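You operate a simulated robot arm through the tools that you are given. There is no shell and no other tool. Be economical: measure what you need, move in short steps, check, and stop when the job is done.

You run a simulated two-armed robot. Do the job below in one go: nothing can be reset, and whatever is moved stays where it is left.

Task
Take the orange rag from the outfeed lane 3 and lay it out flat on the top of the green trolley.

Only the result counts: the job must be done as asked and must still hold three seconds after the hand-in. Knocking over, shifting, dropping, spilling or breaking anything else fails it.

Robot
Two 7-joint arms with two-finger parallel grippers on one trunk, on a base that drives. Base frame: it is fixed to the floor where the robot stands at the start and does not move with it; the origin is under the middle of the robot, x ahead of it, y to its left, z up. Readings come in mm, rad, newtons and seconds.
The left shoulder is at the start at [70, 133, 1251], the right one opposite. Places, roughly: top of the green trolley [-800, 700, 800]. Payload 1.57 kg a hand.
Tool frame (each hand has its own): the origin (TCP) lies between the finger pads and is the grasp point; the fingertips stand 30 mm ahead of it; z points along the fingers, y is the line along which they close. The gripper opens to 80 mm. The fingers are 17 mm wide and 12 mm thick; the gripper's body (40 by 82 mm) begins 80 mm behind the TCP.
Orientation is that of the tool frame in the base frame, as a unit quaternion [w, x, y, z]. With the fingers straight down and closing along the base's y, the tool's x points along the base's -x, its y along +y and its z along -z.

Tools
- The arms move only by the tool step_arm. It takes "left_steps", "right_steps" or both (then of equal length, played together; a hand with none holds still); each is a list of rows, each a list of 6 numbers: the shift along the base's x, y, z in mm, then the turn, a rotation vector about the base's x, y, z in rad. In form: [[tx, ty, tz, ax, ay, az], ...]. A call has 1 to 8 rows; each row shifts and turns the commanded pose from where the row before left it. "left_gripper" and "right_gripper" are, for a hand that has rows, the gripper command, from -1 (shut) to 1 (fully open), values between in proportion, set as the call begins (left out, the last holds). A row lasts 0.2 s, in which the tool goes at most 50 mm and 0.15 rad; a call with a longer step from one row to the next is refused whole, and so is a gripper value outside its range. Where a pose cannot be reached the arm comes as near as it can. A force on the tool above 40 N (or 10 N above the force at the start of the call, whichever is more), or a blocked arm, ends the call early, and 0.2 s more pass. Each finger travels about 153 mm/s and halts on what it meets, pressing with about 39 N; the grip force reading is that of the motor and also rises with nothing between the fingers. The clock runs only during rows and for 0.2 s after the last one: add rows that do not move to give the fingers time. It gives the time, the measured TCP pose, the force on the tool (base axes), the opening and the grip force at its end, in the units of the frame above (readings bear some noise), with the torque about the TCP (base axes, N m) and any sound that the robot's microphone picked up.
- Cameras (640 x 400 px; columns grow to the right, rows downward): "scene" is now at [83, 65.6, 1462.4]; the picture's right is [0.89, -0.46, 0.00], its down [-0.38, -0.72, -0.58] and it looks along [0.27, 0.51, -0.82] (base axes); focal length 214 px, centre (320, 200). "left" rides on the left gripper at [72, 7, -122] in its tool frame; the picture's right is [-0.09, 1.00, 0.00], its down [-0.84, -0.08, -0.54] and it looks along [-0.54, -0.05, 0.84] (tool axes); focal length 238 px, centre (320, 200). "right" rides on the right gripper at [72, -7, -122] in its tool frame; the picture's right is [0.09, 1.00, 0.00], its down [-0.84, 0.08, -0.54] and it looks along [-0.54, 0.05, 0.84] (tool axes); focal length 238 px, centre (320, 200). There is no depth. A picture from a camera that has moved, and an enlarged one, comes with that camera's place and axes in the base frame and with its lens. The place of the scene camera against the robot may be out by one fixed shift of up to 18 mm in any direction.
- grab_frame(camera): a new picture of that camera. The clock stands still meanwhile.
- move_column(by): slides the trunk up (or, below 0, down) by that many mm; the arms and the scene camera ride with it, the base frame stays. It gives what a move gives, with no picture.
- steer(legs): drives the robot by 1 to 6 legs, each [ahead, left, turn to the left] in mm, mm and rad, along the robot's own axes; the way and the turn of a leg run together, so that a leg with both is an arc; at most 1500 mm and 3.142 rad a leg. The arms and the cameras ride along, it lands a little off, and it stops where it bumps. It gives what a move gives.
- turn_head(pan, tilt): turns the head with the scene camera to pan (to the left, within 1.501 rad either way) and tilt (down, from -0.506 to 1.204), counted from straight ahead of the robot. It gives what a move gives.
- inspect(camera, box): a new picture of the part [left, top, right, bottom] of that camera's present view, enlarged. The clock stands still meanwhile.
- hand_in(): hands the job in; it is judged then, once.

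Go step by step. Nothing tells you exact positions but the pictures and the camera data: compare them with the known pose of the tool, close in by small moves and look again before you grip or let go. The budget is 120 turns and 88 pictures, counting those below and the enlarged ones. Unless the task says otherwise, let go and move clear before handing in, and close with one line.

The tools are called as name(argument=value, ...) on one line, values as JSON. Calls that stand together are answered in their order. step_arm: Moves the arms, as the interface text tells. Its arguments: {"type":"object","properties":{"left_steps":{"type":"array"},"left_gripper":{"type":"number"},"right_steps":{"type":"array"},"right_gripper":{"type":"number"}},"required":[]} The other tools are called the same way: move_column (by) slides the trunk up or down; steer (legs) drives the base; turn_head (pan, tilt) turns the head that bears the scene camera; grab_frame (camera) takes a picture; inspect (camera, box) takes an enlarged picture of a part of a camera's view; hand_in () hands the job in.

At the start:

```text
time: 0.0
left_tcp_pos: [271.6, 358.0, 1186.2]
left_tool_rot: [0.001, -0.001, 1.0, 0.001]
left_contact_force: [-0.7, 0.3, 0.1]
left_torque: [0.02, -0.01, -0.04]
left_width: 79.8
left_grasp_force: 0.1
right_tcp_pos: [269.7, 27.6, 1270.3]
right_tool_rot: [-0.003, 0.005, 1.0, 0.002]
right_contact_force: [-0.2, -0.2, -0.8]
right_torque: [-0.01, 0.0, 0.0]
right_width: 79.9
right_grasp_force: 0.1
trunk travel left (down, up): [-825.0, 115.0]
robot x, y, heading: [-0.1, 2.6, 0.003]
head pan, tilt: [1.028, 0.986]
```

scene: 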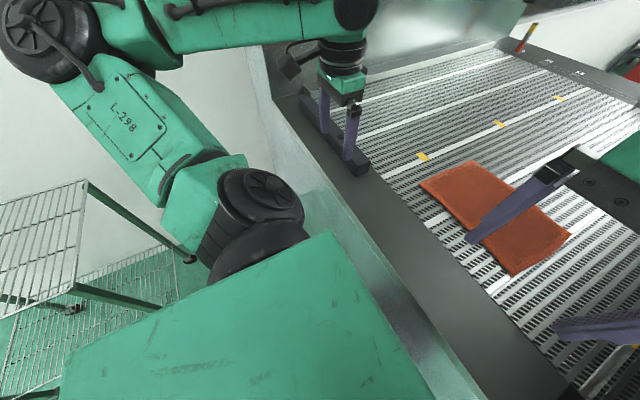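
right: 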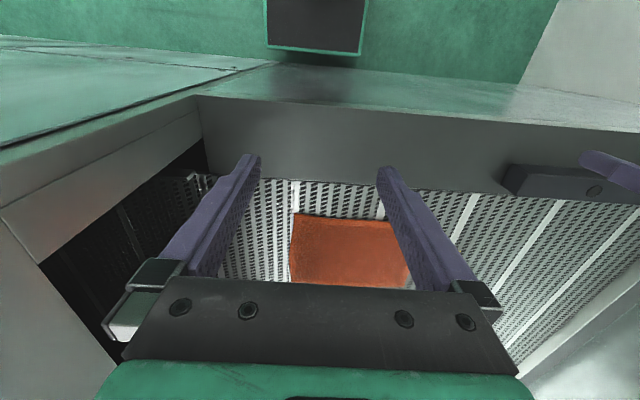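
left: 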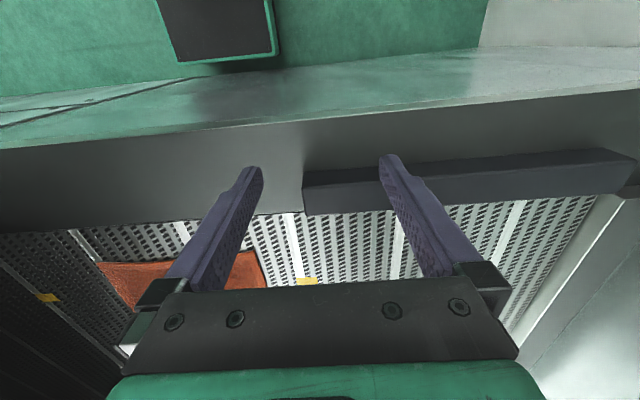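

I place the orange rag at about x 450–635, y −5–245, with the belt near z≈1050 by triangulating the three views. I'll look at the lanes and then at the trolley behind me on the left.

turn_head(pan=0.2, tilt=0.7)

grab_frame(camera="scene")

turn_head(pan=1.5, tilt=0.5)

grab_frame(camera="scene")

```text
time: 1.1
left_tcp_pos: [273.0, 358.4, 1186.2]
left_tool_rot: [0.0, 0.0, 1.0, 0.001]
left_contact_force: [0.7, 0.0, -0.6]
left_torque: [-0.02, 0.03, -0.01]
left_width: 80.1
left_grasp_force: 0.0
right_tcp_pos: [271.1, 30.1, 1270.0]
right_tool_rot: [-0.003, 0.004, 1.0, 0.002]
right_contact_force: [-0.1, 0.0, 0.1]
right_torque: [-0.01, 0.01, -0.02]
right_width: 79.9
right_grasp_force: 0.1
trunk travel left (down, up): [-825.0, 115.0]
robot x, y, heading: [3.5, -0.2, -0.0]
head pan, tilt: [0.201, 0.7]
```

```text
84 pictures are left
camera scene: at [133.2, 18.7, 1482.6], right [0.2, -0.98, 0.0], down [-0.63, -0.13, -0.76], along [0.75, 0.15, -0.64], focal length 214 px, centre (320, 200)
```

scene: 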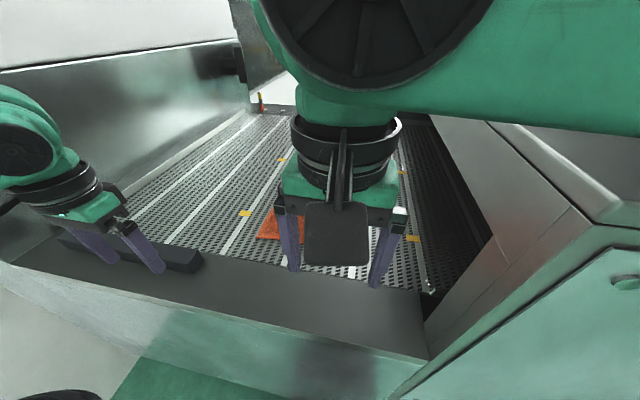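

```text
time: 2.6
left_tcp_pos: [272.7, 357.8, 1185.4]
left_tool_rot: [0.001, 0.0, 1.0, 0.001]
left_contact_force: [0.5, 0.2, -0.4]
left_torque: [0.01, 0.03, 0.01]
left_width: 80.3
left_grasp_force: 0.1
right_tcp_pos: [270.9, 29.2, 1270.6]
right_tool_rot: [-0.003, 0.005, 1.0, 0.002]
right_contact_force: [0.6, -0.2, 0.1]
right_torque: [0.02, 0.02, 0.01]
right_width: 80.1
right_grasp_force: 0.0
trunk travel left (down, up): [-825.0, 115.0]
robot x, y, heading: [-0.6, 0.1, 0.002]
head pan, tilt: [1.499, 0.499]
```

```text
83 pictures are left
camera scene: at [57.2, 92.6, 1500.3], right [1.0, -0.07, 0.0], down [-0.04, -0.48, -0.88], along [0.06, 0.88, -0.48], focal length 214 px, centre (320, 200)
```

scene: 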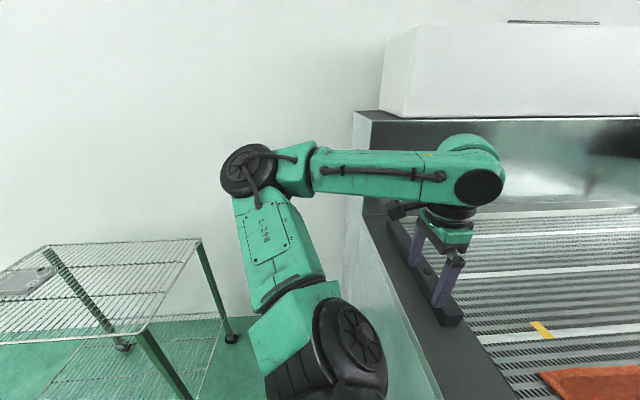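

The trolley is a green-framed wire shelf behind me on the left, with a grey object on its top. Next I'll look closely at the rag.

turn_head(pan=0.75, tilt=0.9)

grab_frame(camera="scene")

inspect(camera="right", box=[230, 170, 470, 320])

```text
time: 3.7
left_tcp_pos: [273.3, 357.6, 1184.8]
left_tool_rot: [0.001, 0.0, 1.0, 0.001]
left_contact_force: [0.1, 0.1, -0.2]
left_torque: [-0.01, -0.02, 0.02]
left_width: 80.1
left_grasp_force: 0.1
right_tcp_pos: [272.9, 29.2, 1267.5]
right_tool_rot: [-0.007, 0.01, 1.0, 0.0]
right_contact_force: [0.5, 0.6, 0.3]
right_torque: [-0.02, 0.05, 0.01]
right_width: 80.0
right_grasp_force: 0.1
trunk travel left (down, up): [-825.0, 115.0]
robot x, y, heading: [-1.6, -0.4, -0.002]
head pan, tilt: [0.75, 0.901]
```

```text
82 pictures are left
camera scene: at [87.8, 71.0, 1471.5], right [0.87, -0.48, 0.0], down [-0.36, -0.65, -0.67], along [0.33, 0.59, -0.74], focal length 214 px, centre (320, 200)
```

scene: 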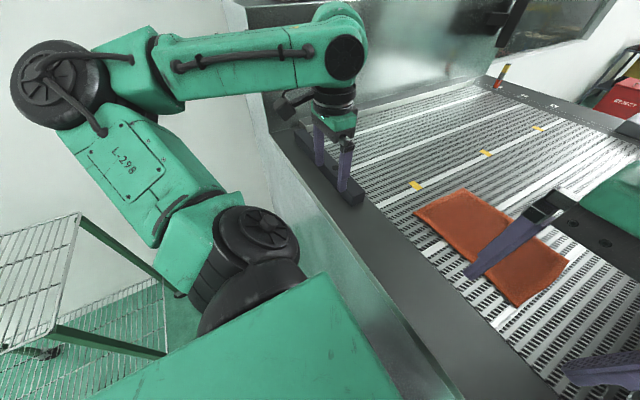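

```text
2.67 times, centred on (350, 245) of right
camera zoom: at [202.6, 23.2, 1390.0], right [-0.07, 1.0, 0.0], down [0.85, 0.06, 0.53], along [0.53, 0.04, -0.85], focal length 636 px, centre (240, 80)
```

zoom: 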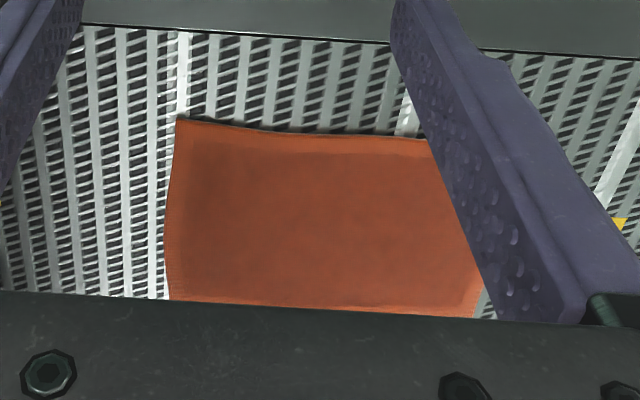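

The rag spans roughly x 447–631, y 0–248, z≈1050. I'll raise the trunk and bring both hands over the two near corners with the fingers half open.

move_column(by=110)

step_arm(left_steps=[[27, -19, -18, 0, 0, 0], [27, -19, -18, 0, 0, 0], [27, -19, -18, 0, 0, 0], [27, -19, -18, 0, 0, 0], [27, -19, -18, 0, 0, 0], [27, -19, -18, 0, 0, 0], [27, -20, -18, 0, 0, 0], [0, 0, 0, 0, 0, 0]], right_steps=[[27, 0, -30, 0, 0, 0], [27, 0, -30, 0, 0, 0], [27, 0, -30, 0, 0, 0], [27, 0, -30, 0, 0, 0], [27, 0, -30, 0, 0, 0], [27, 0, -30, 0, 0, 0], [27, -3, -30, 0, 0, 0], [0, 0, 0, 0, 0, 0]], left_gripper=0, right_gripper=0)

grab_frame(camera="left")

grab_frame(camera="right")

grab_frame(camera="scene")

```text
time: 5.1
left_tcp_pos: [272.0, 358.3, 1294.8]
left_tool_rot: [0.001, 0.0, 1.0, 0.001]
left_contact_force: [0.1, -0.3, -0.8]
left_torque: [-0.02, -0.03, -0.02]
left_width: 79.7
left_grasp_force: 0.1
right_tcp_pos: [271.8, 28.3, 1378.1]
right_tool_rot: [-0.007, 0.01, 1.0, -0.001]
right_contact_force: [0.1, 1.0, -0.1]
right_torque: [0.01, 0.01, -0.01]
right_width: 79.8
right_grasp_force: 0.0
trunk travel left (down, up): [-935.0, 5.0]
robot x, y, heading: [2.0, 2.8, 0.003]
head pan, tilt: [0.75, 0.901]
```

```text
time: 6.5
left_tcp_pos: [414.1, 252.5, 1205.5]
left_tool_rot: [0.003, 0.0, 1.0, 0.002]
left_contact_force: [-1.1, 0.8, 0.4]
left_torque: [-0.03, 0.0, -0.01]
left_width: 39.8
left_grasp_force: 0.1
right_tcp_pos: [431.7, 23.3, 1314.4]
right_tool_rot: [0.122, 0.007, 0.993, 0.005]
right_contact_force: [-1.0, -0.1, -0.5]
right_torque: [-0.01, 0.01, 0.03]
right_width: 40.0
right_grasp_force: 0.1
trunk travel left (down, up): [-935.0, 5.0]
robot x, y, heading: [-3.5, -3.5, -0.003]
head pan, tilt: [0.75, 0.901]
stopped in row 6 (right hand): the arm was blocked; the commanded pose is now the measured one
```

```text
80 pictures are left
camera left: at [340.5, 259.0, 1325.6], right [0.09, 1.0, 0.0], down [0.83, -0.08, 0.55], along [0.55, -0.05, -0.84], focal length 238 px, centre (320, 200)
```

left: 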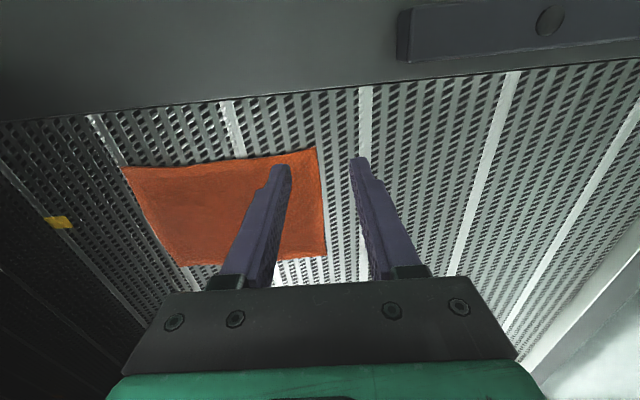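

```text
79 pictures are left
camera right: at [333.0, 16.6, 1413.8], right [-0.08, 1.0, -0.01], down [0.68, 0.06, 0.73], along [0.73, 0.05, -0.68], focal length 238 px, centre (320, 200)
```

right: 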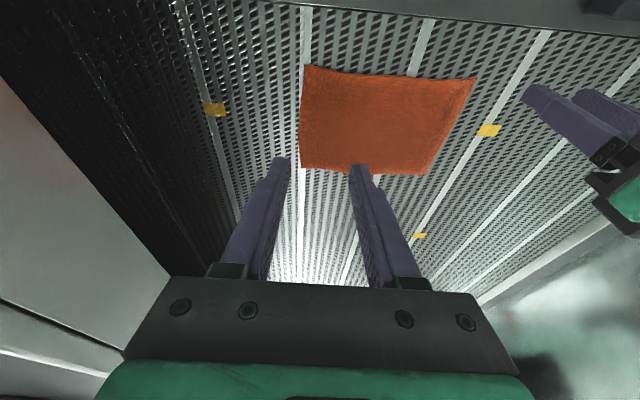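

```text
78 pictures are left
camera scene: at [97.9, 48.8, 1580.4], right [0.68, -0.73, 0.0], down [-0.57, -0.53, -0.63], along [0.46, 0.42, -0.78], focal length 214 px, centre (320, 200)
```

scene: 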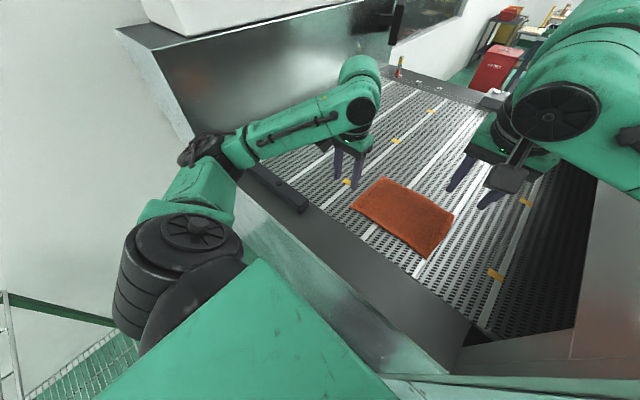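

Both views agree: the near corners are (447, 2) and (446, 247). The right wrist tilted because it was too high and far, so I'll lower it and straighten it.

step_arm(right_steps=[[-15, 0, -35, 0, 0.03, 0], [-15, 0, -35, 0, 0.03, 0], [10, 0, -35, 0, 0.06, 0], [10, 0, -30, 0, 0.06, 0], [10, 0, -20, 0, 0.063, 0], [15, 1, -15, 0, 0, 0], [15, 1, -15, 0, 0, 0], [0, 0, 0, 0, 0, 0]], left_steps=[[0, 0, 0, 0, 0, 0], [12, -7, -15, 0, 0, 0], [12, -7, -15, 0, 0, 0], [12, -7, -15, 0, 0, 0], [12, -8, -15, 0, 0, 0], [0, 0, -15, 0, 0, 0], [0, 0, 0, 0, 0, 0], [0, 0, 0, 0, 0, 0]])

grab_frame(camera="scene")

```text
time: 7.0
left_tcp_pos: [420.4, 255.2, 1193.6]
left_tool_rot: [0.004, -0.001, 1.0, -0.002]
left_contact_force: [-1.2, 0.4, -0.4]
left_torque: [0.03, 0.02, -0.01]
left_width: 40.0
left_grasp_force: 0.2
right_tcp_pos: [419.4, 34.2, 1327.1]
right_tool_rot: [0.203, 0.005, 0.979, 0.0]
right_contact_force: [0.0, -0.4, 0.3]
right_torque: [0.01, 0.01, 0.0]
right_width: 40.2
right_grasp_force: 0.1
trunk travel left (down, up): [-935.0, 5.0]
robot x, y, heading: [1.1, -1.0, 0.002]
head pan, tilt: [0.75, 0.901]
stopped in row 2 (right hand): the arm was blocked; the commanded pose is now the measured one
```

```text
77 pictures are left
camera scene: at [94.9, 59.7, 1579.5], right [0.68, -0.73, 0.01], down [-0.57, -0.54, -0.62], along [0.46, 0.42, -0.78], focal length 214 px, centre (320, 200)
```

scene: 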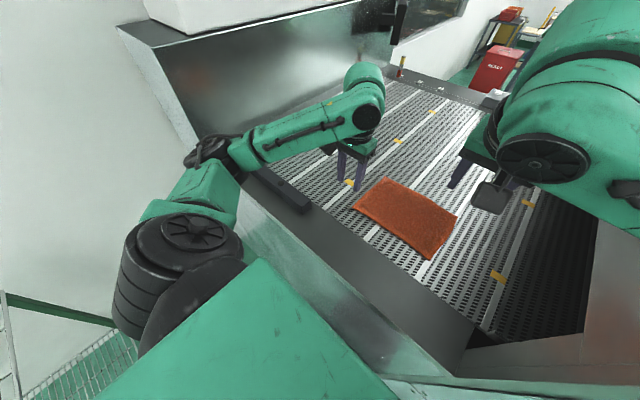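

The right wrist has hit a limit reaching across. I'll draw it back and straighten it, and then strafe the base left so the rag is centred.

step_arm(right_steps=[[-30, -5, 5, 0, 0.06, 0], [-30, -5, 5, 0, 0.07, 0], [-30, -5, 0, 0, 0.07, 0], [-30, -5, 0, 0, 0.07, 0], [-30, -5, 0, 0, 0.07, 0], [0, 0, 0, 0, 0.07, 0], [0, 0, 0, 0, 0, 0]])

```text
time: 8.8
left_tcp_pos: [413.3, 258.9, 1194.2]
left_tool_rot: [0.007, 0.0, 1.0, -0.004]
left_contact_force: [0.0, 0.2, 0.3]
left_torque: [0.02, 0.04, -0.02]
left_width: 39.8
left_grasp_force: 0.1
right_tcp_pos: [264.6, 10.7, 1350.8]
right_tool_rot: [0.041, 0.004, 0.999, -0.002]
right_contact_force: [0.7, -0.4, -0.7]
right_torque: [0.03, 0.0, -0.01]
right_width: 39.9
right_grasp_force: 0.1
trunk travel left (down, up): [-935.0, 5.0]
robot x, y, heading: [3.1, -5.2, -0.004]
head pan, tilt: [0.75, 0.901]
stopped in row 7 (right hand): the arm was blocked; the commanded pose is now the measured one
```

step_arm(left_steps=[[-10, 0, 40, 0, 0, 0], [-10, 0, 30, 0, 0, 0], [0, 0, 0, 0, 0, 0], [0, 0, 0, 0, 0, 0]], right_steps=[[0, 0, 0, 0, 0.08, 0], [-5, -15, -10, 0, 0, 0], [-5, -20, -15, 0, 0, 0], [0, -20, -15, 0, 0, 0]])

steer(legs=[[0, 125, 0]])

grab_frame(camera="scene")

```text
time: 10.1
left_tcp_pos: [418.1, 289.2, 1272.7]
left_tool_rot: [0.021, -0.026, 0.999, -0.01]
left_contact_force: [0.2, -0.2, 0.5]
left_torque: [0.05, 0.05, 0.0]
left_width: 40.0
left_grasp_force: 0.1
right_tcp_pos: [289.1, 16.2, 1347.6]
right_tool_rot: [0.045, -0.081, 0.996, 0.001]
right_contact_force: [-1.0, 0.2, 0.5]
right_torque: [0.04, -0.07, -0.01]
right_width: 40.0
right_grasp_force: 0.1
trunk travel left (down, up): [-935.0, 5.0]
robot x, y, heading: [31.9, -3.8, 0.051]
head pan, tilt: [0.75, 0.901]
stopped in row 4 (left hand): the arm was blocked; the commanded pose is now the measured one
```

```text
time: 10.8
left_tcp_pos: [453.6, 214.4, 1252.3]
left_tool_rot: [0.03, -0.127, 0.989, 0.064]
left_contact_force: [-0.4, 2.4, -0.1]
left_torque: [-0.23, -0.05, -0.05]
left_width: 39.9
left_grasp_force: 0.1
right_tcp_pos: [263.2, -22.9, 1343.4]
right_tool_rot: [-0.023, -0.14, 0.984, 0.11]
right_contact_force: [0.6, 1.8, 0.8]
right_torque: [-0.22, 0.08, 0.04]
right_width: 39.7
right_grasp_force: 0.1
trunk travel left (down, up): [-935.0, 5.0]
robot x, y, heading: [23.7, -7.8, 0.057]
head pan, tilt: [0.75, 0.901]
stopped in leg 1: the robot was blocked; the commanded pose is now the measured one
```

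```text
76 pictures are left
camera scene: at [132.0, 174.4, 1570.5], right [0.72, -0.69, 0.05], down [-0.54, -0.61, -0.57], along [0.43, 0.38, -0.82], focal length 214 px, centre (320, 200)
```

scene: 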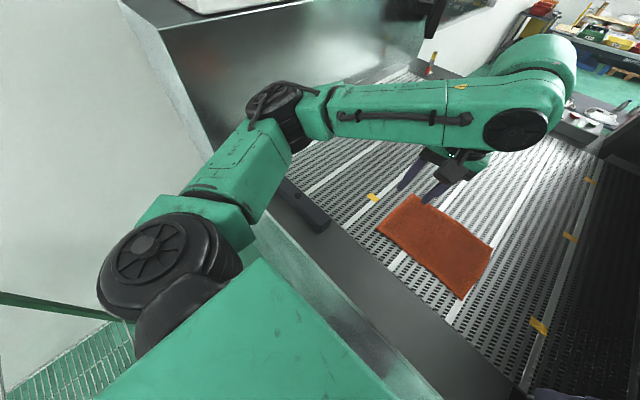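

The robot seems to have been blocked and is leaning. I'll read the state again before doing anything else.

turn_head(pan=0.75, tilt=1.15)

grab_frame(camera="scene")

grab_frame(camera="right")

grab_frame(camera="left")

```text
time: 11.6
left_tcp_pos: [400.3, 156.2, 1278.3]
left_tool_rot: [0.05, -0.061, 0.995, 0.059]
left_contact_force: [0.0, 0.1, 0.3]
left_torque: [0.0, -0.01, -0.01]
left_width: 40.2
left_grasp_force: 0.0
right_tcp_pos: [248.4, -100.3, 1350.8]
right_tool_rot: [0.056, -0.116, 0.987, 0.093]
right_contact_force: [0.4, -1.2, -0.1]
right_torque: [0.03, 0.01, 0.0]
right_width: 39.7
right_grasp_force: 0.0
trunk travel left (down, up): [-935.0, 5.0]
robot x, y, heading: [30.8, -12.0, 0.059]
head pan, tilt: [0.75, 1.15]
```

```text
75 pictures are left
camera scene: at [75.9, 56.4, 1561.4], right [0.72, -0.69, 0.03], down [-0.62, -0.67, -0.42], along [0.31, 0.28, -0.91], focal length 214 px, centre (320, 200)
```

scene: 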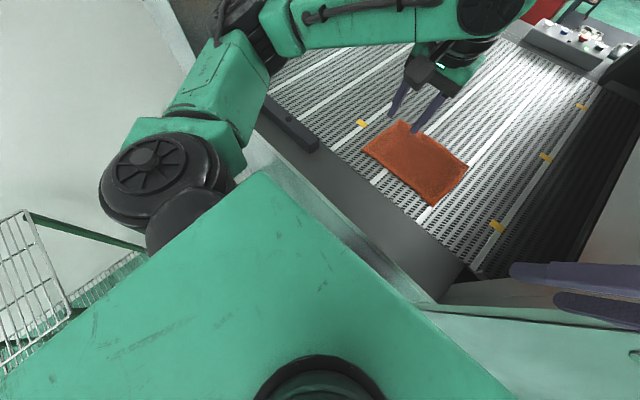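

```text
74 pictures are left
camera right: at [170.0, -146.0, 1457.5], right [-0.33, 0.93, 0.16], down [0.74, 0.15, 0.65], along [0.58, 0.33, -0.74], focal length 238 px, centre (320, 200)
```

right: 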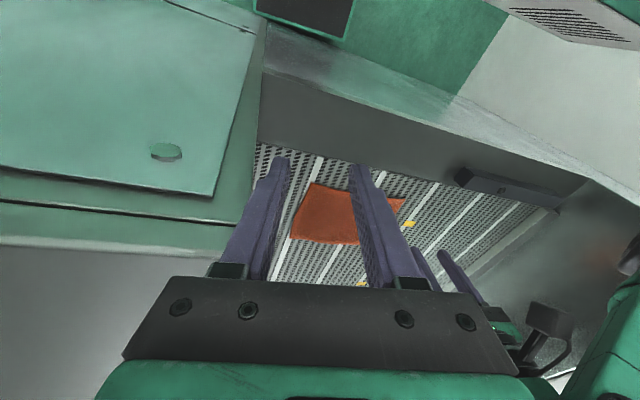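

```text
73 pictures are left
camera left: at [317.0, 140.6, 1390.8], right [-0.04, 0.99, 0.12], down [0.79, -0.05, 0.62], along [0.62, 0.12, -0.78], focal length 238 px, centre (320, 200)
```

left: 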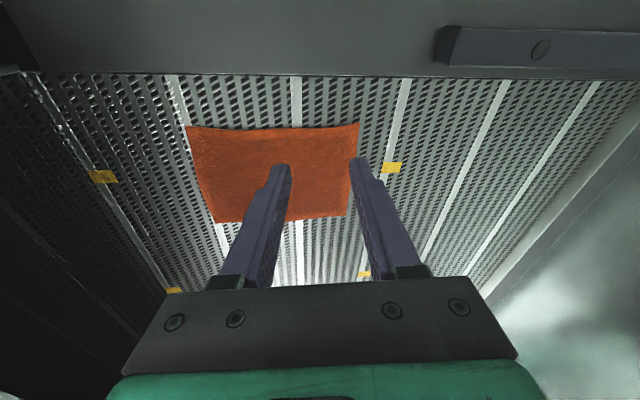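

turn_head(pan=-0.9, tilt=0.9)

grab_frame(camera="scene")

turn_head(pan=-1.5, tilt=0.6)

grab_frame(camera="scene")

```text
time: 13.2
left_tcp_pos: [401.5, 155.4, 1278.9]
left_tool_rot: [0.05, -0.061, 0.995, 0.061]
left_contact_force: [0.3, 0.2, -0.4]
left_torque: [0.01, 0.01, 0.04]
left_width: 40.0
left_grasp_force: 0.0
right_tcp_pos: [247.6, -101.0, 1350.0]
right_tool_rot: [0.055, -0.117, 0.987, 0.095]
right_contact_force: [-0.2, -0.2, 0.6]
right_torque: [0.04, 0.0, -0.01]
right_width: 39.8
right_grasp_force: 0.1
trunk travel left (down, up): [-935.0, 5.0]
robot x, y, heading: [29.5, -10.1, 0.051]
head pan, tilt: [-0.901, 0.901]
```

```text
72 pictures are left
camera scene: at [84.4, -43.5, 1579.7], right [-0.75, -0.66, -0.02], down [-0.5, 0.58, -0.64], along [0.44, -0.47, -0.76], focal length 214 px, centre (320, 200)
```

scene: 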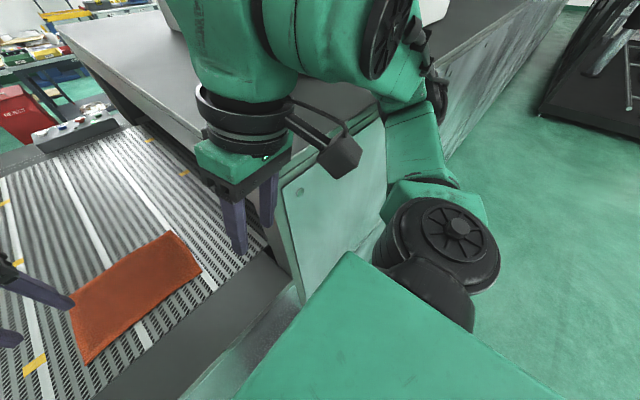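

```text
time: 14.2
left_tcp_pos: [400.7, 156.3, 1278.3]
left_tool_rot: [0.05, -0.06, 0.995, 0.06]
left_contact_force: [-0.1, 0.3, 0.4]
left_torque: [0.0, 0.01, 0.0]
left_width: 40.1
left_grasp_force: 0.0
right_tcp_pos: [248.1, -100.2, 1350.4]
right_tool_rot: [0.056, -0.116, 0.987, 0.095]
right_contact_force: [0.0, 0.8, -0.9]
right_torque: [-0.02, -0.01, 0.01]
right_width: 39.9
right_grasp_force: 0.1
trunk travel left (down, up): [-935.0, 5.0]
robot x, y, heading: [33.6, -11.7, 0.059]
head pan, tilt: [-1.499, 0.6]
```

```text
71 pictures are left
camera scene: at [44.7, -74.5, 1603.5], right [-0.99, -0.13, -0.03], down [-0.05, 0.55, -0.83], along [0.12, -0.82, -0.55], focal length 214 px, centre (320, 200)
```

scene: 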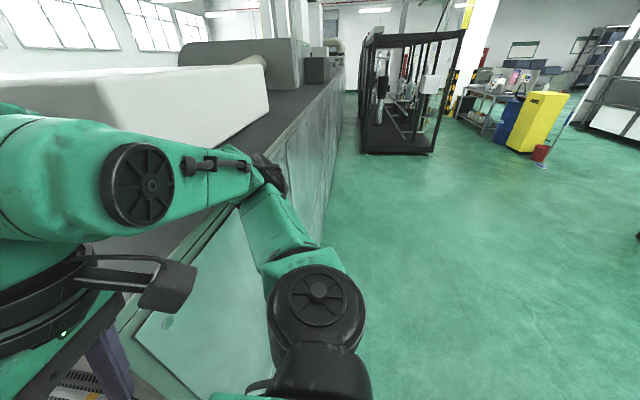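

The right elbow was pressing against the machine's front beside the lane, which pushed and twisted the base. I'll back off, straighten up, and then shift left.

steer(legs=[[-110, 0, 0]])

grab_frame(camera="scene")

```text
time: 15.4
left_tcp_pos: [340.5, 138.3, 1263.2]
left_tool_rot: [0.029, -0.064, 0.995, 0.068]
left_contact_force: [0.2, 0.1, -0.8]
left_torque: [0.0, 0.08, -0.03]
left_width: 39.9
left_grasp_force: 0.1
right_tcp_pos: [190.9, -119.0, 1337.8]
right_tool_rot: [0.034, -0.119, 0.987, 0.103]
right_contact_force: [1.8, 0.2, -0.4]
right_torque: [0.0, 0.14, 0.05]
right_width: 40.0
right_grasp_force: 0.1
trunk travel left (down, up): [-935.0, 5.0]
robot x, y, heading: [-79.6, -15.6, 0.068]
head pan, tilt: [-1.499, 0.6]
```

```text
70 pictures are left
camera scene: at [-0.5, -97.8, 1600.4], right [-0.99, -0.14, 0.01], down [-0.09, 0.56, -0.82], along [0.11, -0.82, -0.57], focal length 214 px, centre (320, 200)
```

scene: 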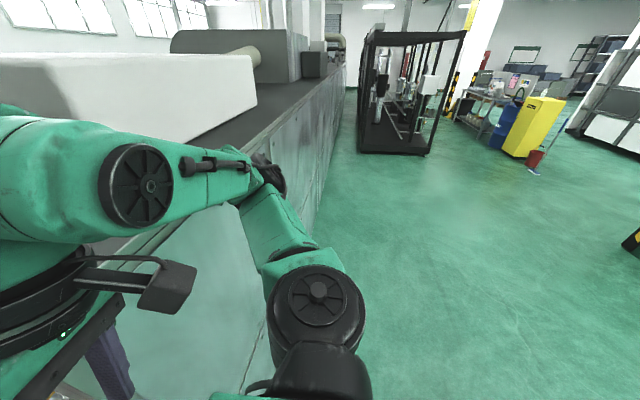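

steer(legs=[[0, 0, -0.065], [0, 138, 0]])

turn_head(pan=0.0, tilt=0.9)

grab_frame(camera="scene")

grab_frame(camera="right")

```text
time: 17.2
left_tcp_pos: [336.9, 244.5, 1267.7]
left_tool_rot: [0.036, -0.031, 0.997, 0.067]
left_contact_force: [-0.6, -0.3, 0.1]
left_torque: [0.0, 0.0, 0.01]
left_width: 40.2
left_grasp_force: 0.1
right_tcp_pos: [170.9, -1.5, 1340.4]
right_tool_rot: [0.041, -0.088, 0.99, 0.103]
right_contact_force: [0.1, -0.1, -0.1]
right_torque: [0.04, 0.0, 0.0]
right_width: 40.0
right_grasp_force: 0.1
trunk travel left (down, up): [-935.0, 5.0]
robot x, y, heading: [-77.4, 122.6, 0.002]
head pan, tilt: [-1.499, 0.6]
```

```text
time: 18.8
left_tcp_pos: [339.2, 249.2, 1267.6]
left_tool_rot: [0.038, -0.032, 0.997, 0.064]
left_contact_force: [0.4, -0.2, -0.2]
left_torque: [-0.02, 0.0, -0.01]
left_width: 39.9
left_grasp_force: 0.0
right_tcp_pos: [172.8, 2.3, 1341.5]
right_tool_rot: [0.041, -0.088, 0.99, 0.102]
right_contact_force: [-0.1, 0.1, 0.4]
right_torque: [0.0, 0.02, -0.01]
right_width: 39.9
right_grasp_force: 0.0
trunk travel left (down, up): [-935.0, 5.0]
robot x, y, heading: [-77.3, 121.1, 0.001]
head pan, tilt: [0.0, 0.901]
```

```text
69 pictures are left
camera scene: at [47.5, 123.9, 1576.5], right [0.0, -1.0, 0.0], down [-0.78, 0.0, -0.62], along [0.62, 0.0, -0.78], focal length 214 px, centre (320, 200)
```

scene: 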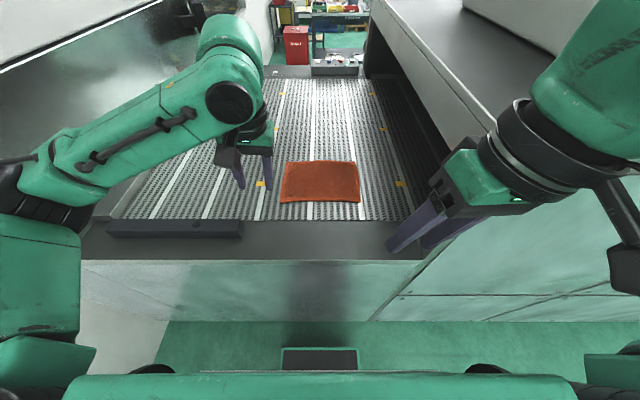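

```text
68 pictures are left
camera right: at [95.0, -40.7, 1450.1], right [-0.27, 0.94, 0.18], down [0.77, 0.1, 0.63], along [0.57, 0.31, -0.76], focal length 238 px, centre (320, 200)
```

right: 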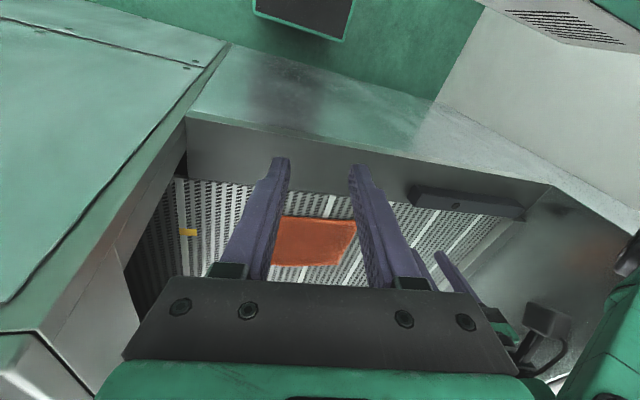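

The robot is upright again. The machine on the right of the lane is tall (about 1370 at y<−140), and that is what blocked the right forearm. I'll shift further left so the right forearm enters inside the lane, then straighten the tools.

steer(legs=[[0, 132, 0]])

step_arm(left_steps=[[10, -20, -5, -0.032, 0.02, -0.015], [10, -20, -5, -0.032, 0.02, -0.015], [10, -20, -5, -0.032, 0.02, -0.015], [10, -20, -5, -0.032, 0.016, -0.019], [10, -20, -5, 0, 0, 0], [0, 0, 0, 0, 0, 0]], right_steps=[[15, -15, -15, -0.05, 0.02, -0.044], [15, -15, -15, -0.05, 0.02, -0.044], [15, -15, -15, -0.05, 0.02, -0.044], [15, -15, -15, -0.054, 0.022, -0.044], [15, -10, -15, 0, 0, 0], [0, 0, 0, 0, 0, 0]])

grab_frame(camera="scene")

```text
time: 20.1
left_tcp_pos: [336.3, 372.2, 1266.5]
left_tool_rot: [0.036, -0.032, 0.997, 0.067]
left_contact_force: [0.9, -0.5, 0.6]
left_torque: [0.01, 0.0, -0.01]
left_width: 40.0
left_grasp_force: 0.2
right_tcp_pos: [171.3, 125.6, 1341.1]
right_tool_rot: [0.042, -0.088, 0.99, 0.104]
right_contact_force: [0.2, -0.8, -0.2]
right_torque: [0.01, -0.01, -0.01]
right_width: 40.1
right_grasp_force: 0.1
trunk travel left (down, up): [-935.0, 5.0]
robot x, y, heading: [-79.8, 250.3, 0.002]
head pan, tilt: [0.0, 0.901]
```

```text
time: 21.5
left_tcp_pos: [385.4, 276.4, 1242.1]
left_tool_rot: [-0.002, 0.001, 1.0, 0.001]
left_contact_force: [0.4, 0.3, 0.0]
left_torque: [0.01, 0.03, 0.01]
left_width: 39.9
left_grasp_force: 0.1
right_tcp_pos: [171.2, 130.3, 1339.8]
right_tool_rot: [0.041, -0.088, 0.99, 0.102]
right_contact_force: [0.5, 0.1, -0.9]
right_torque: [-0.04, 0.0, 0.0]
right_width: 39.8
right_grasp_force: 0.1
right hand out of reach, approached as far as the arm can: row 1, 2, 3, 4, 5
trunk travel left (down, up): [-935.0, 5.0]
robot x, y, heading: [-79.6, 249.3, 0.003]
head pan, tilt: [0.0, 0.901]
```

```text
67 pictures are left
camera scene: at [46.9, 251.1, 1576.5], right [0.0, -1.0, 0.0], down [-0.78, 0.0, -0.62], along [0.62, 0.0, -0.78], focal length 214 px, centre (320, 200)
```

scene: 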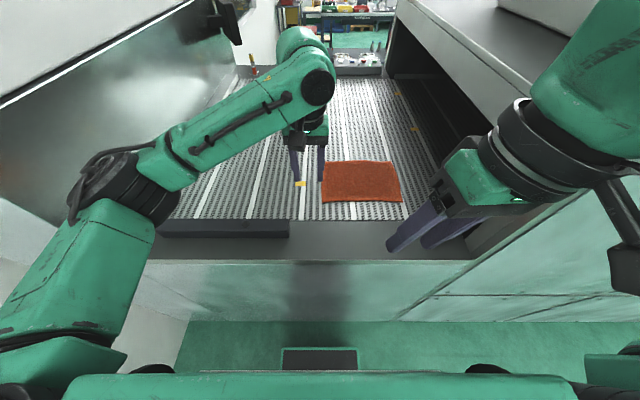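

The left arm is fine, but the right arm is folded against a limit. I'll try to unfold it with plain moves first.

step_arm(right_steps=[[10, 0, -20, 0, 0, 0], [10, 0, -20, 0, 0, 0], [10, 0, -20, 0, 0, 0], [0, 0, 0, 0, 0, 0]])

step_arm(right_steps=[[0, 0, 0, -0.05, 0.02, -0.044], [0, 0, 0, -0.05, 0.02, -0.044], [0, 0, 0, -0.05, 0.02, -0.044], [0, 0, 0, 0, 0, 0]])

```text
time: 22.5
left_tcp_pos: [385.2, 275.1, 1242.1]
left_tool_rot: [-0.002, 0.0, 1.0, 0.001]
left_contact_force: [-1.4, 0.6, 0.0]
left_torque: [0.01, 0.0, 0.02]
left_width: 40.1
left_grasp_force: 0.1
right_tcp_pos: [170.7, 130.8, 1340.1]
right_tool_rot: [0.041, -0.087, 0.99, 0.103]
right_contact_force: [0.4, 0.2, -0.4]
right_torque: [0.03, -0.01, -0.02]
right_width: 40.0
right_grasp_force: 0.0
right hand out of reach, approached as far as the arm can: row 1, 2, 3
trunk travel left (down, up): [-935.0, 5.0]
robot x, y, heading: [-75.4, 249.7, 0.003]
head pan, tilt: [0.0, 0.901]
```

```text
time: 23.5
left_tcp_pos: [385.0, 276.4, 1242.4]
left_tool_rot: [-0.002, 0.001, 1.0, 0.001]
left_contact_force: [-0.6, 0.9, 0.0]
left_torque: [-0.01, -0.02, -0.02]
left_width: 40.0
left_grasp_force: 0.1
right_tcp_pos: [171.0, 130.6, 1341.5]
right_tool_rot: [0.012, -0.021, 0.999, 0.027]
right_contact_force: [-0.2, -0.1, 0.9]
right_torque: [-0.01, -0.05, 0.02]
right_width: 40.2
right_grasp_force: 0.0
right hand out of reach, approached as far as the arm can: row 1
trunk travel left (down, up): [-935.0, 5.0]
robot x, y, heading: [-78.1, 246.7, 0.003]
head pan, tilt: [0.0, 0.901]
```

step_arm(right_steps=[[0, -15, 0, -0.054, 0.024, -0.042], [10, -15, -15, 0, 0, 0], [10, -15, -15, 0, 0, 0], [10, -15, -15, 0, 0, 0], [10, -15, -15, 0, 0, 0], [0, 0, 0, 0, 0, 0]])

```text
time: 24.9
left_tcp_pos: [387.7, 275.0, 1242.8]
left_tool_rot: [-0.001, 0.001, 1.0, 0.001]
left_contact_force: [0.4, 0.1, 0.1]
left_torque: [0.0, -0.01, 0.0]
left_width: 40.3
left_grasp_force: 0.1
right_tcp_pos: [211.3, 60.8, 1294.9]
right_tool_rot: [0.0, -0.001, 1.0, 0.001]
right_contact_force: [-0.3, 0.1, 0.0]
right_torque: [0.01, 0.02, -0.02]
right_width: 40.1
right_grasp_force: 0.0
right hand out of reach, approached as far as the arm can: row 3, 4, 5
trunk travel left (down, up): [-935.0, 5.0]
robot x, y, heading: [-79.0, 247.8, 0.007]
head pan, tilt: [0.0, 0.901]
```

step_arm(right_steps=[[25, -4, -12, 0, 0, 0], [25, -4, -12, 0, 0, 0], [25, -4, -12, 0, 0, 0], [25, -4, -12, 0, 0, 0], [0, 0, 0, 0, 0, 0]])

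turn_head(pan=-0.7, tilt=0.9)

grab_frame(camera="scene")

```text
time: 26.1
left_tcp_pos: [386.1, 274.9, 1241.3]
left_tool_rot: [-0.002, 0.0, 1.0, 0.001]
left_contact_force: [-0.5, 1.4, 0.8]
left_torque: [-0.03, -0.03, 0.03]
left_width: 39.9
left_grasp_force: 0.1
right_tcp_pos: [311.1, 45.1, 1243.5]
right_tool_rot: [0.0, -0.002, 1.0, 0.001]
right_contact_force: [0.1, 0.4, -0.2]
right_torque: [0.01, 0.0, 0.02]
right_width: 40.0
right_grasp_force: 0.1
trunk travel left (down, up): [-935.0, 5.0]
robot x, y, heading: [-78.2, 248.6, 0.007]
head pan, tilt: [0.0, 0.901]
```

```text
time: 27.1
left_tcp_pos: [386.1, 275.6, 1240.8]
left_tool_rot: [-0.002, 0.001, 1.0, 0.001]
left_contact_force: [-0.2, 1.1, 0.3]
left_torque: [0.0, -0.01, -0.01]
left_width: 40.1
left_grasp_force: 0.0
right_tcp_pos: [312.1, 45.5, 1244.3]
right_tool_rot: [-0.001, -0.003, 1.0, 0.001]
right_contact_force: [0.9, 0.0, 0.0]
right_torque: [-0.01, -0.03, 0.0]
right_width: 40.0
right_grasp_force: 0.1
trunk travel left (down, up): [-935.0, 5.0]
robot x, y, heading: [-76.4, 250.5, 0.0]
head pan, tilt: [-0.7, 0.901]
```

```text
66 pictures are left
camera scene: at [29.7, 202.5, 1576.5], right [-0.64, -0.77, 0.0], down [-0.6, 0.5, -0.62], along [0.48, -0.4, -0.78], focal length 214 px, centre (320, 200)
```

scene: 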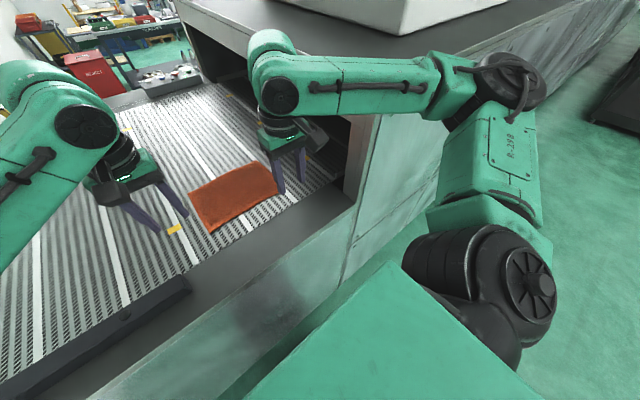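

step_arm(right_steps=[[30, -5, -12, 0, 0, 0], [30, -5, -12, 0, 0, 0], [30, -5, -12, 0, 0, 0], [30, -5, -12, 0, 0, 0], [30, -2, -12, 0, 0, 0], [0, 0, 0, 0, 0, 0]])

grab_frame(camera="scene")

```text
time: 28.5
left_tcp_pos: [384.1, 274.8, 1241.7]
left_tool_rot: [-0.001, 0.0, 1.0, 0.001]
left_contact_force: [-0.1, 0.5, 0.8]
left_torque: [0.05, -0.03, 0.0]
left_width: 40.0
left_grasp_force: 0.1
right_tcp_pos: [459.7, 22.9, 1185.6]
right_tool_rot: [0.0, -0.002, 1.0, 0.0]
right_contact_force: [-0.5, -0.1, 0.2]
right_torque: [-0.02, -0.01, 0.01]
right_width: 40.2
right_grasp_force: 0.1
trunk travel left (down, up): [-935.0, 5.0]
robot x, y, heading: [-74.0, 252.5, 0.001]
head pan, tilt: [-0.7, 0.901]
```

```text
65 pictures are left
camera scene: at [29.1, 202.4, 1576.5], right [-0.64, -0.77, 0.0], down [-0.6, 0.5, -0.62], along [0.48, -0.4, -0.78], focal length 214 px, centre (320, 200)
```

scene: 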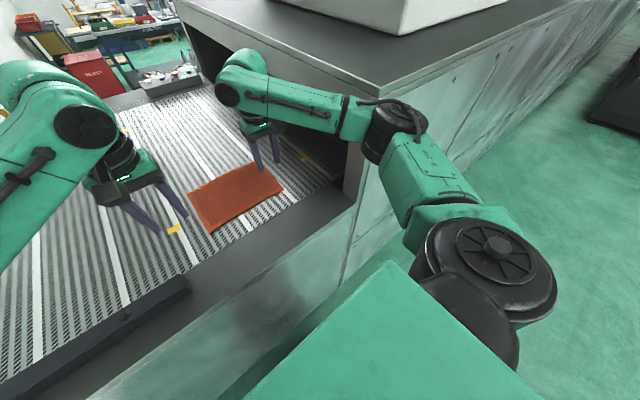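

The right elbow is close to the machine's edge, so I'll shift the base 50 mm further left for clearance. Then I'll bring the hands to the two corners.

steer(legs=[[0, 50, 0]])

step_arm(left_steps=[[20, -25, -25, 0, 0, 0], [20, -25, -25, 0, 0, 0], [20, -25, -25, 0, 0, 0], [15, -25, -25, 0, 0, 0], [0, 0, -20, 0, 0, 0], [0, 0, 0, 0, 0, 0]], right_steps=[[0, -12, -15, 0, 0, 0], [0, -12, -15, 0, 0, 0], [0, -12, -15, 0, 0, 0], [0, -12, -15, 0, 0, 0], [0, 0, -5, 0, 0, 0], [0, 0, 0, 0, 0, 0]])

grab_frame(camera="left")

grab_frame(camera="right")

```text
time: 29.5
left_tcp_pos: [385.8, 315.2, 1241.5]
left_tool_rot: [-0.002, 0.002, 1.0, 0.005]
left_contact_force: [0.1, -0.7, -0.4]
left_torque: [0.09, 0.0, 0.0]
left_width: 39.8
left_grasp_force: 0.1
right_tcp_pos: [459.1, 61.8, 1183.1]
right_tool_rot: [-0.001, 0.0, 1.0, 0.005]
right_contact_force: [0.0, -0.7, -0.5]
right_torque: [0.09, 0.03, 0.0]
right_width: 40.2
right_grasp_force: 0.1
trunk travel left (down, up): [-935.0, 5.0]
robot x, y, heading: [-78.5, 297.3, -0.0]
head pan, tilt: [-0.7, 0.901]
```

```text
time: 30.9
left_tcp_pos: [459.7, 225.0, 1122.5]
left_tool_rot: [-0.002, 0.003, 1.0, 0.0]
left_contact_force: [-0.5, 0.5, 0.6]
left_torque: [0.0, -0.01, 0.0]
left_width: 40.1
left_grasp_force: 0.0
right_tcp_pos: [460.0, 25.3, 1119.8]
right_tool_rot: [-0.001, -0.001, 1.0, 0.0]
right_contact_force: [0.9, 0.2, -0.3]
right_torque: [0.01, 0.0, 0.01]
right_width: 40.0
right_grasp_force: 0.1
trunk travel left (down, up): [-935.0, 5.0]
robot x, y, heading: [-78.6, 297.9, 0.006]
head pan, tilt: [-0.7, 0.901]
```

```text
64 pictures are left
camera left: at [388.2, 232.2, 1243.0], right [0.1, 1.0, 0.0], down [0.84, -0.08, 0.54], along [0.54, -0.05, -0.84], focal length 238 px, centre (320, 200)
```

left: 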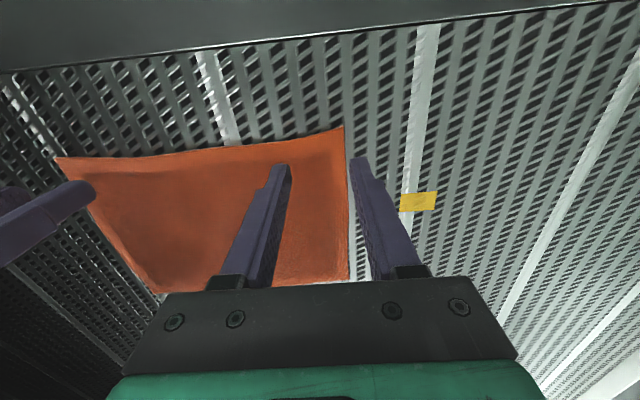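

```text
63 pictures are left
camera right: at [388.4, 18.6, 1241.0], right [-0.09, 1.0, 0.0], down [0.84, 0.08, 0.54], along [0.54, 0.05, -0.84], focal length 238 px, centre (320, 200)
```

right: 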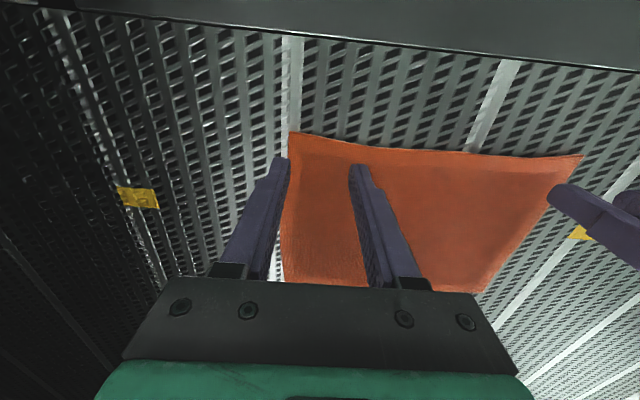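

Corners are confirmed at (443, 246) and (448, 0). I'll narrow the opening to 30 mm, nudge both hands inward, and go down carefully.

step_arm(left_steps=[[0, -5, 0, 0, 0, 0], [0, 0, -10, 0, 0, 0], [0, 0, -10, 0, 0, 0], [0, 0, -8, 0, 0, 0], [0, 0, 0, 0, 0, 0]], right_steps=[[0, 4, 0, 0, 0, 0], [0, 0, -10, 0, 0, 0], [0, 0, -10, 0, 0, 0], [0, 0, -6, 0, 0, 0], [0, 0, 0, 0, 0, 0]], left_gripper=-0.25, right_gripper=-0.25)

grab_frame(camera="left")

grab_frame(camera="right")

```text
time: 32.1
left_tcp_pos: [460.7, 220.3, 1093.9]
left_tool_rot: [-0.001, 0.001, 1.0, 0.001]
left_contact_force: [0.8, -1.1, -0.2]
left_torque: [-0.02, 0.01, 0.01]
left_width: 30.0
left_grasp_force: 0.1
right_tcp_pos: [458.6, 27.9, 1092.9]
right_tool_rot: [-0.001, 0.001, 1.0, 0.0]
right_contact_force: [-0.4, 0.3, 1.4]
right_torque: [0.0, 0.0, 0.01]
right_width: 30.0
right_grasp_force: 0.0
trunk travel left (down, up): [-935.0, 5.0]
robot x, y, heading: [-79.2, 297.5, 0.004]
head pan, tilt: [-0.7, 0.901]
```

```text
62 pictures are left
camera left: at [388.3, 227.0, 1215.7], right [0.09, 1.0, 0.0], down [0.84, -0.08, 0.54], along [0.54, -0.05, -0.84], focal length 238 px, centre (320, 200)
```

left: 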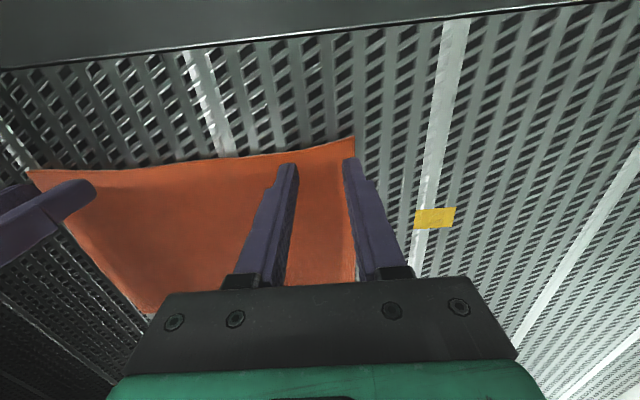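

```text
61 pictures are left
camera right: at [387.3, 21.3, 1215.4], right [-0.09, 1.0, 0.0], down [0.84, 0.08, 0.54], along [0.54, 0.05, -0.84], focal length 238 px, centre (320, 200)
```

right: 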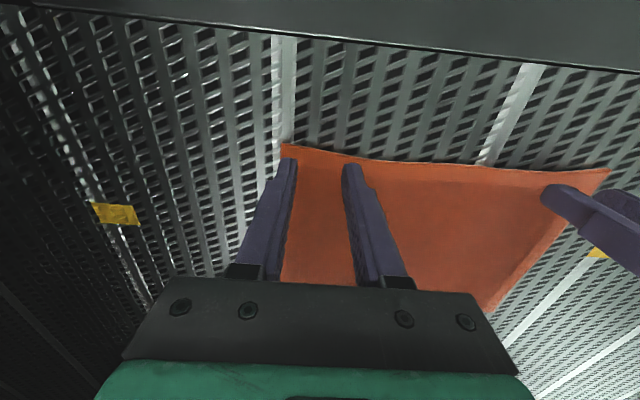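

step_arm(left_steps=[[-2, -2, -3, 0, 0, 0], [0, 0, -3, 0, 0, 0], [0, 0, -3, 0, 0, 0], [0, 0, -3, 0, 0, 0], [0, 0, 0, 0, 0, 0]], right_steps=[[0, 0, -3, 0, 0, 0], [0, 0, -3, 0, 0, 0], [0, 0, -3, 0, 0, 0], [0, 0, -3, 0, 0, 0], [0, 0, 0, 0, 0, 0]])

```text
time: 33.3
left_tcp_pos: [459.4, 219.2, 1082.6]
left_tool_rot: [0.0, 0.002, 1.0, 0.0]
left_contact_force: [0.1, -0.1, 7.4]
left_torque: [-0.02, -0.03, 0.0]
left_width: 29.6
left_grasp_force: 0.1
right_tcp_pos: [458.2, 27.8, 1083.5]
right_tool_rot: [0.0, 0.0, 1.0, 0.0]
right_contact_force: [0.5, -0.4, 2.7]
right_torque: [0.0, -0.02, -0.01]
right_width: 29.8
right_grasp_force: 0.2
trunk travel left (down, up): [-935.0, 5.0]
robot x, y, heading: [-78.5, 299.9, 0.003]
head pan, tilt: [-0.7, 0.901]
```

Both fingertips touch at TCP z≈1082. I'll press very slightly more and close.

step_arm(left_steps=[[0, 0, -0.5, 0, 0, 0], [0, 0, 0, 0, 0, 0]], right_steps=[[0, 0, -1.5, 0, 0, 0], [0, 0, 0, 0, 0, 0]])

step_arm(left_steps=[[0, 0, 0, 0, 0, 0], [0, 0, 0, 0, 0, 0], [0, 0, 0, 0, 0, 0]], right_steps=[[0, 0, 0, 0, 0, 0], [0, 0, 0, 0, 0, 0], [0, 0, 0, 0, 0, 0]], left_gripper=-1, right_gripper=-1)

grab_frame(camera="left")

grab_frame(camera="right")

```text
time: 33.9
left_tcp_pos: [456.9, 218.5, 1084.0]
left_tool_rot: [0.0, 0.002, 1.0, 0.0]
left_contact_force: [2.8, 0.4, 10.7]
left_torque: [-0.02, -0.06, 0.0]
left_width: 29.8
left_grasp_force: 0.0
right_tcp_pos: [457.0, 27.7, 1083.0]
right_tool_rot: [0.001, 0.0, 1.0, -0.001]
right_contact_force: [2.5, -0.9, 7.9]
right_torque: [-0.02, -0.03, -0.03]
right_width: 29.7
right_grasp_force: 0.0
trunk travel left (down, up): [-935.0, 5.0]
robot x, y, heading: [-79.5, 298.1, -0.0]
head pan, tilt: [-0.7, 0.901]
```

```text
time: 34.7
left_tcp_pos: [454.9, 217.3, 1082.7]
left_tool_rot: [-0.001, 0.003, 1.0, -0.001]
left_contact_force: [-0.1, -11.9, 8.7]
left_torque: [-0.35, -0.03, 0.02]
left_width: 3.9
left_grasp_force: 24.5
right_tcp_pos: [457.0, 28.8, 1083.7]
right_tool_rot: [0.001, -0.001, 1.0, 0.002]
right_contact_force: [0.6, 12.6, 7.6]
right_torque: [0.37, 0.0, 0.09]
right_width: 3.5
right_grasp_force: 24.4
trunk travel left (down, up): [-935.0, 5.0]
robot x, y, heading: [-78.3, 298.6, -0.0]
head pan, tilt: [-0.7, 0.901]
```

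```text
60 pictures are left
camera left: at [382.8, 225.2, 1204.2], right [0.1, 1.0, 0.0], down [0.84, -0.08, 0.54], along [0.54, -0.05, -0.84], focal length 238 px, centre (320, 200)
```

left: 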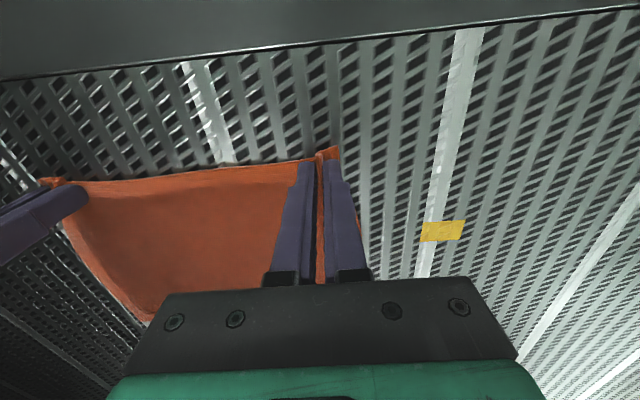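

```text
59 pictures are left
camera right: at [384.8, 22.8, 1203.9], right [-0.09, 1.0, 0.0], down [0.84, 0.08, 0.54], along [0.54, 0.05, -0.84], focal length 238 px, centre (320, 200)
```

right: 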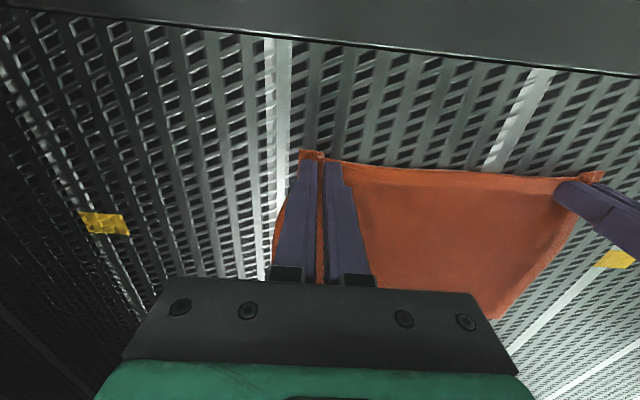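

Both corners are pinched (3.9 and 3.5 mm of cloth). I'll ease the tension and lift.

step_arm(left_steps=[[0, -3, 3, 0, 0, 0], [0, 0, 20, 0, 0, 0], [-4, 0, 25, 0, 0, 0], [-5, 0, 25, 0, 0, 0], [-5, 0, 25, 0, 0, 0], [0, 0, 0, 0, 0, 0]], right_steps=[[0, 3, 3, 0, 0, 0], [0, 0, 20, 0, 0, 0], [-4, 0, 25, 0, 0, 0], [-5, 0, 25, 0, 0, 0], [-5, 0, 25, 0, 0, 0], [0, 0, 0, 0, 0, 0]])

turn_head(pan=-0.3, tilt=0.9)

grab_frame(camera="scene")

```text
time: 36.1
left_tcp_pos: [444.2, 213.3, 1177.6]
left_tool_rot: [-0.001, 0.002, 1.0, 0.001]
left_contact_force: [-0.3, -4.8, 0.2]
left_torque: [-0.14, 0.04, 0.02]
left_width: 3.8
left_grasp_force: 24.9
right_tcp_pos: [444.1, 30.7, 1179.5]
right_tool_rot: [0.0, -0.001, 1.0, 0.0]
right_contact_force: [0.0, 4.8, -0.7]
right_torque: [0.15, 0.03, 0.02]
right_width: 3.4
right_grasp_force: 24.3
trunk travel left (down, up): [-935.0, 5.0]
robot x, y, heading: [-78.4, 298.4, -0.002]
head pan, tilt: [-0.7, 0.901]
```

```text
time: 36.9
left_tcp_pos: [446.0, 212.7, 1179.5]
left_tool_rot: [-0.002, 0.002, 1.0, 0.001]
left_contact_force: [-0.1, -4.2, -0.2]
left_torque: [-0.1, -0.01, 0.03]
left_width: 3.9
left_grasp_force: 24.7
right_tcp_pos: [444.6, 31.2, 1179.5]
right_tool_rot: [0.0, 0.0, 1.0, -0.001]
right_contact_force: [-1.0, 3.9, 0.1]
right_torque: [0.15, 0.04, -0.01]
right_width: 3.9
right_grasp_force: 24.4
trunk travel left (down, up): [-935.0, 5.0]
robot x, y, heading: [-81.9, 298.7, 0.006]
head pan, tilt: [-0.3, 0.901]
```

```text
58 pictures are left
camera scene: at [44.0, 277.9, 1576.5], right [-0.3, -0.96, 0.0], down [-0.75, 0.23, -0.62], along [0.59, -0.18, -0.78], focal length 214 px, centre (320, 200)
```

scene: 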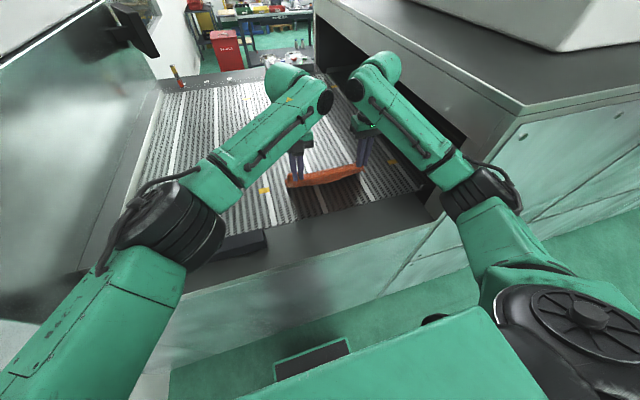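

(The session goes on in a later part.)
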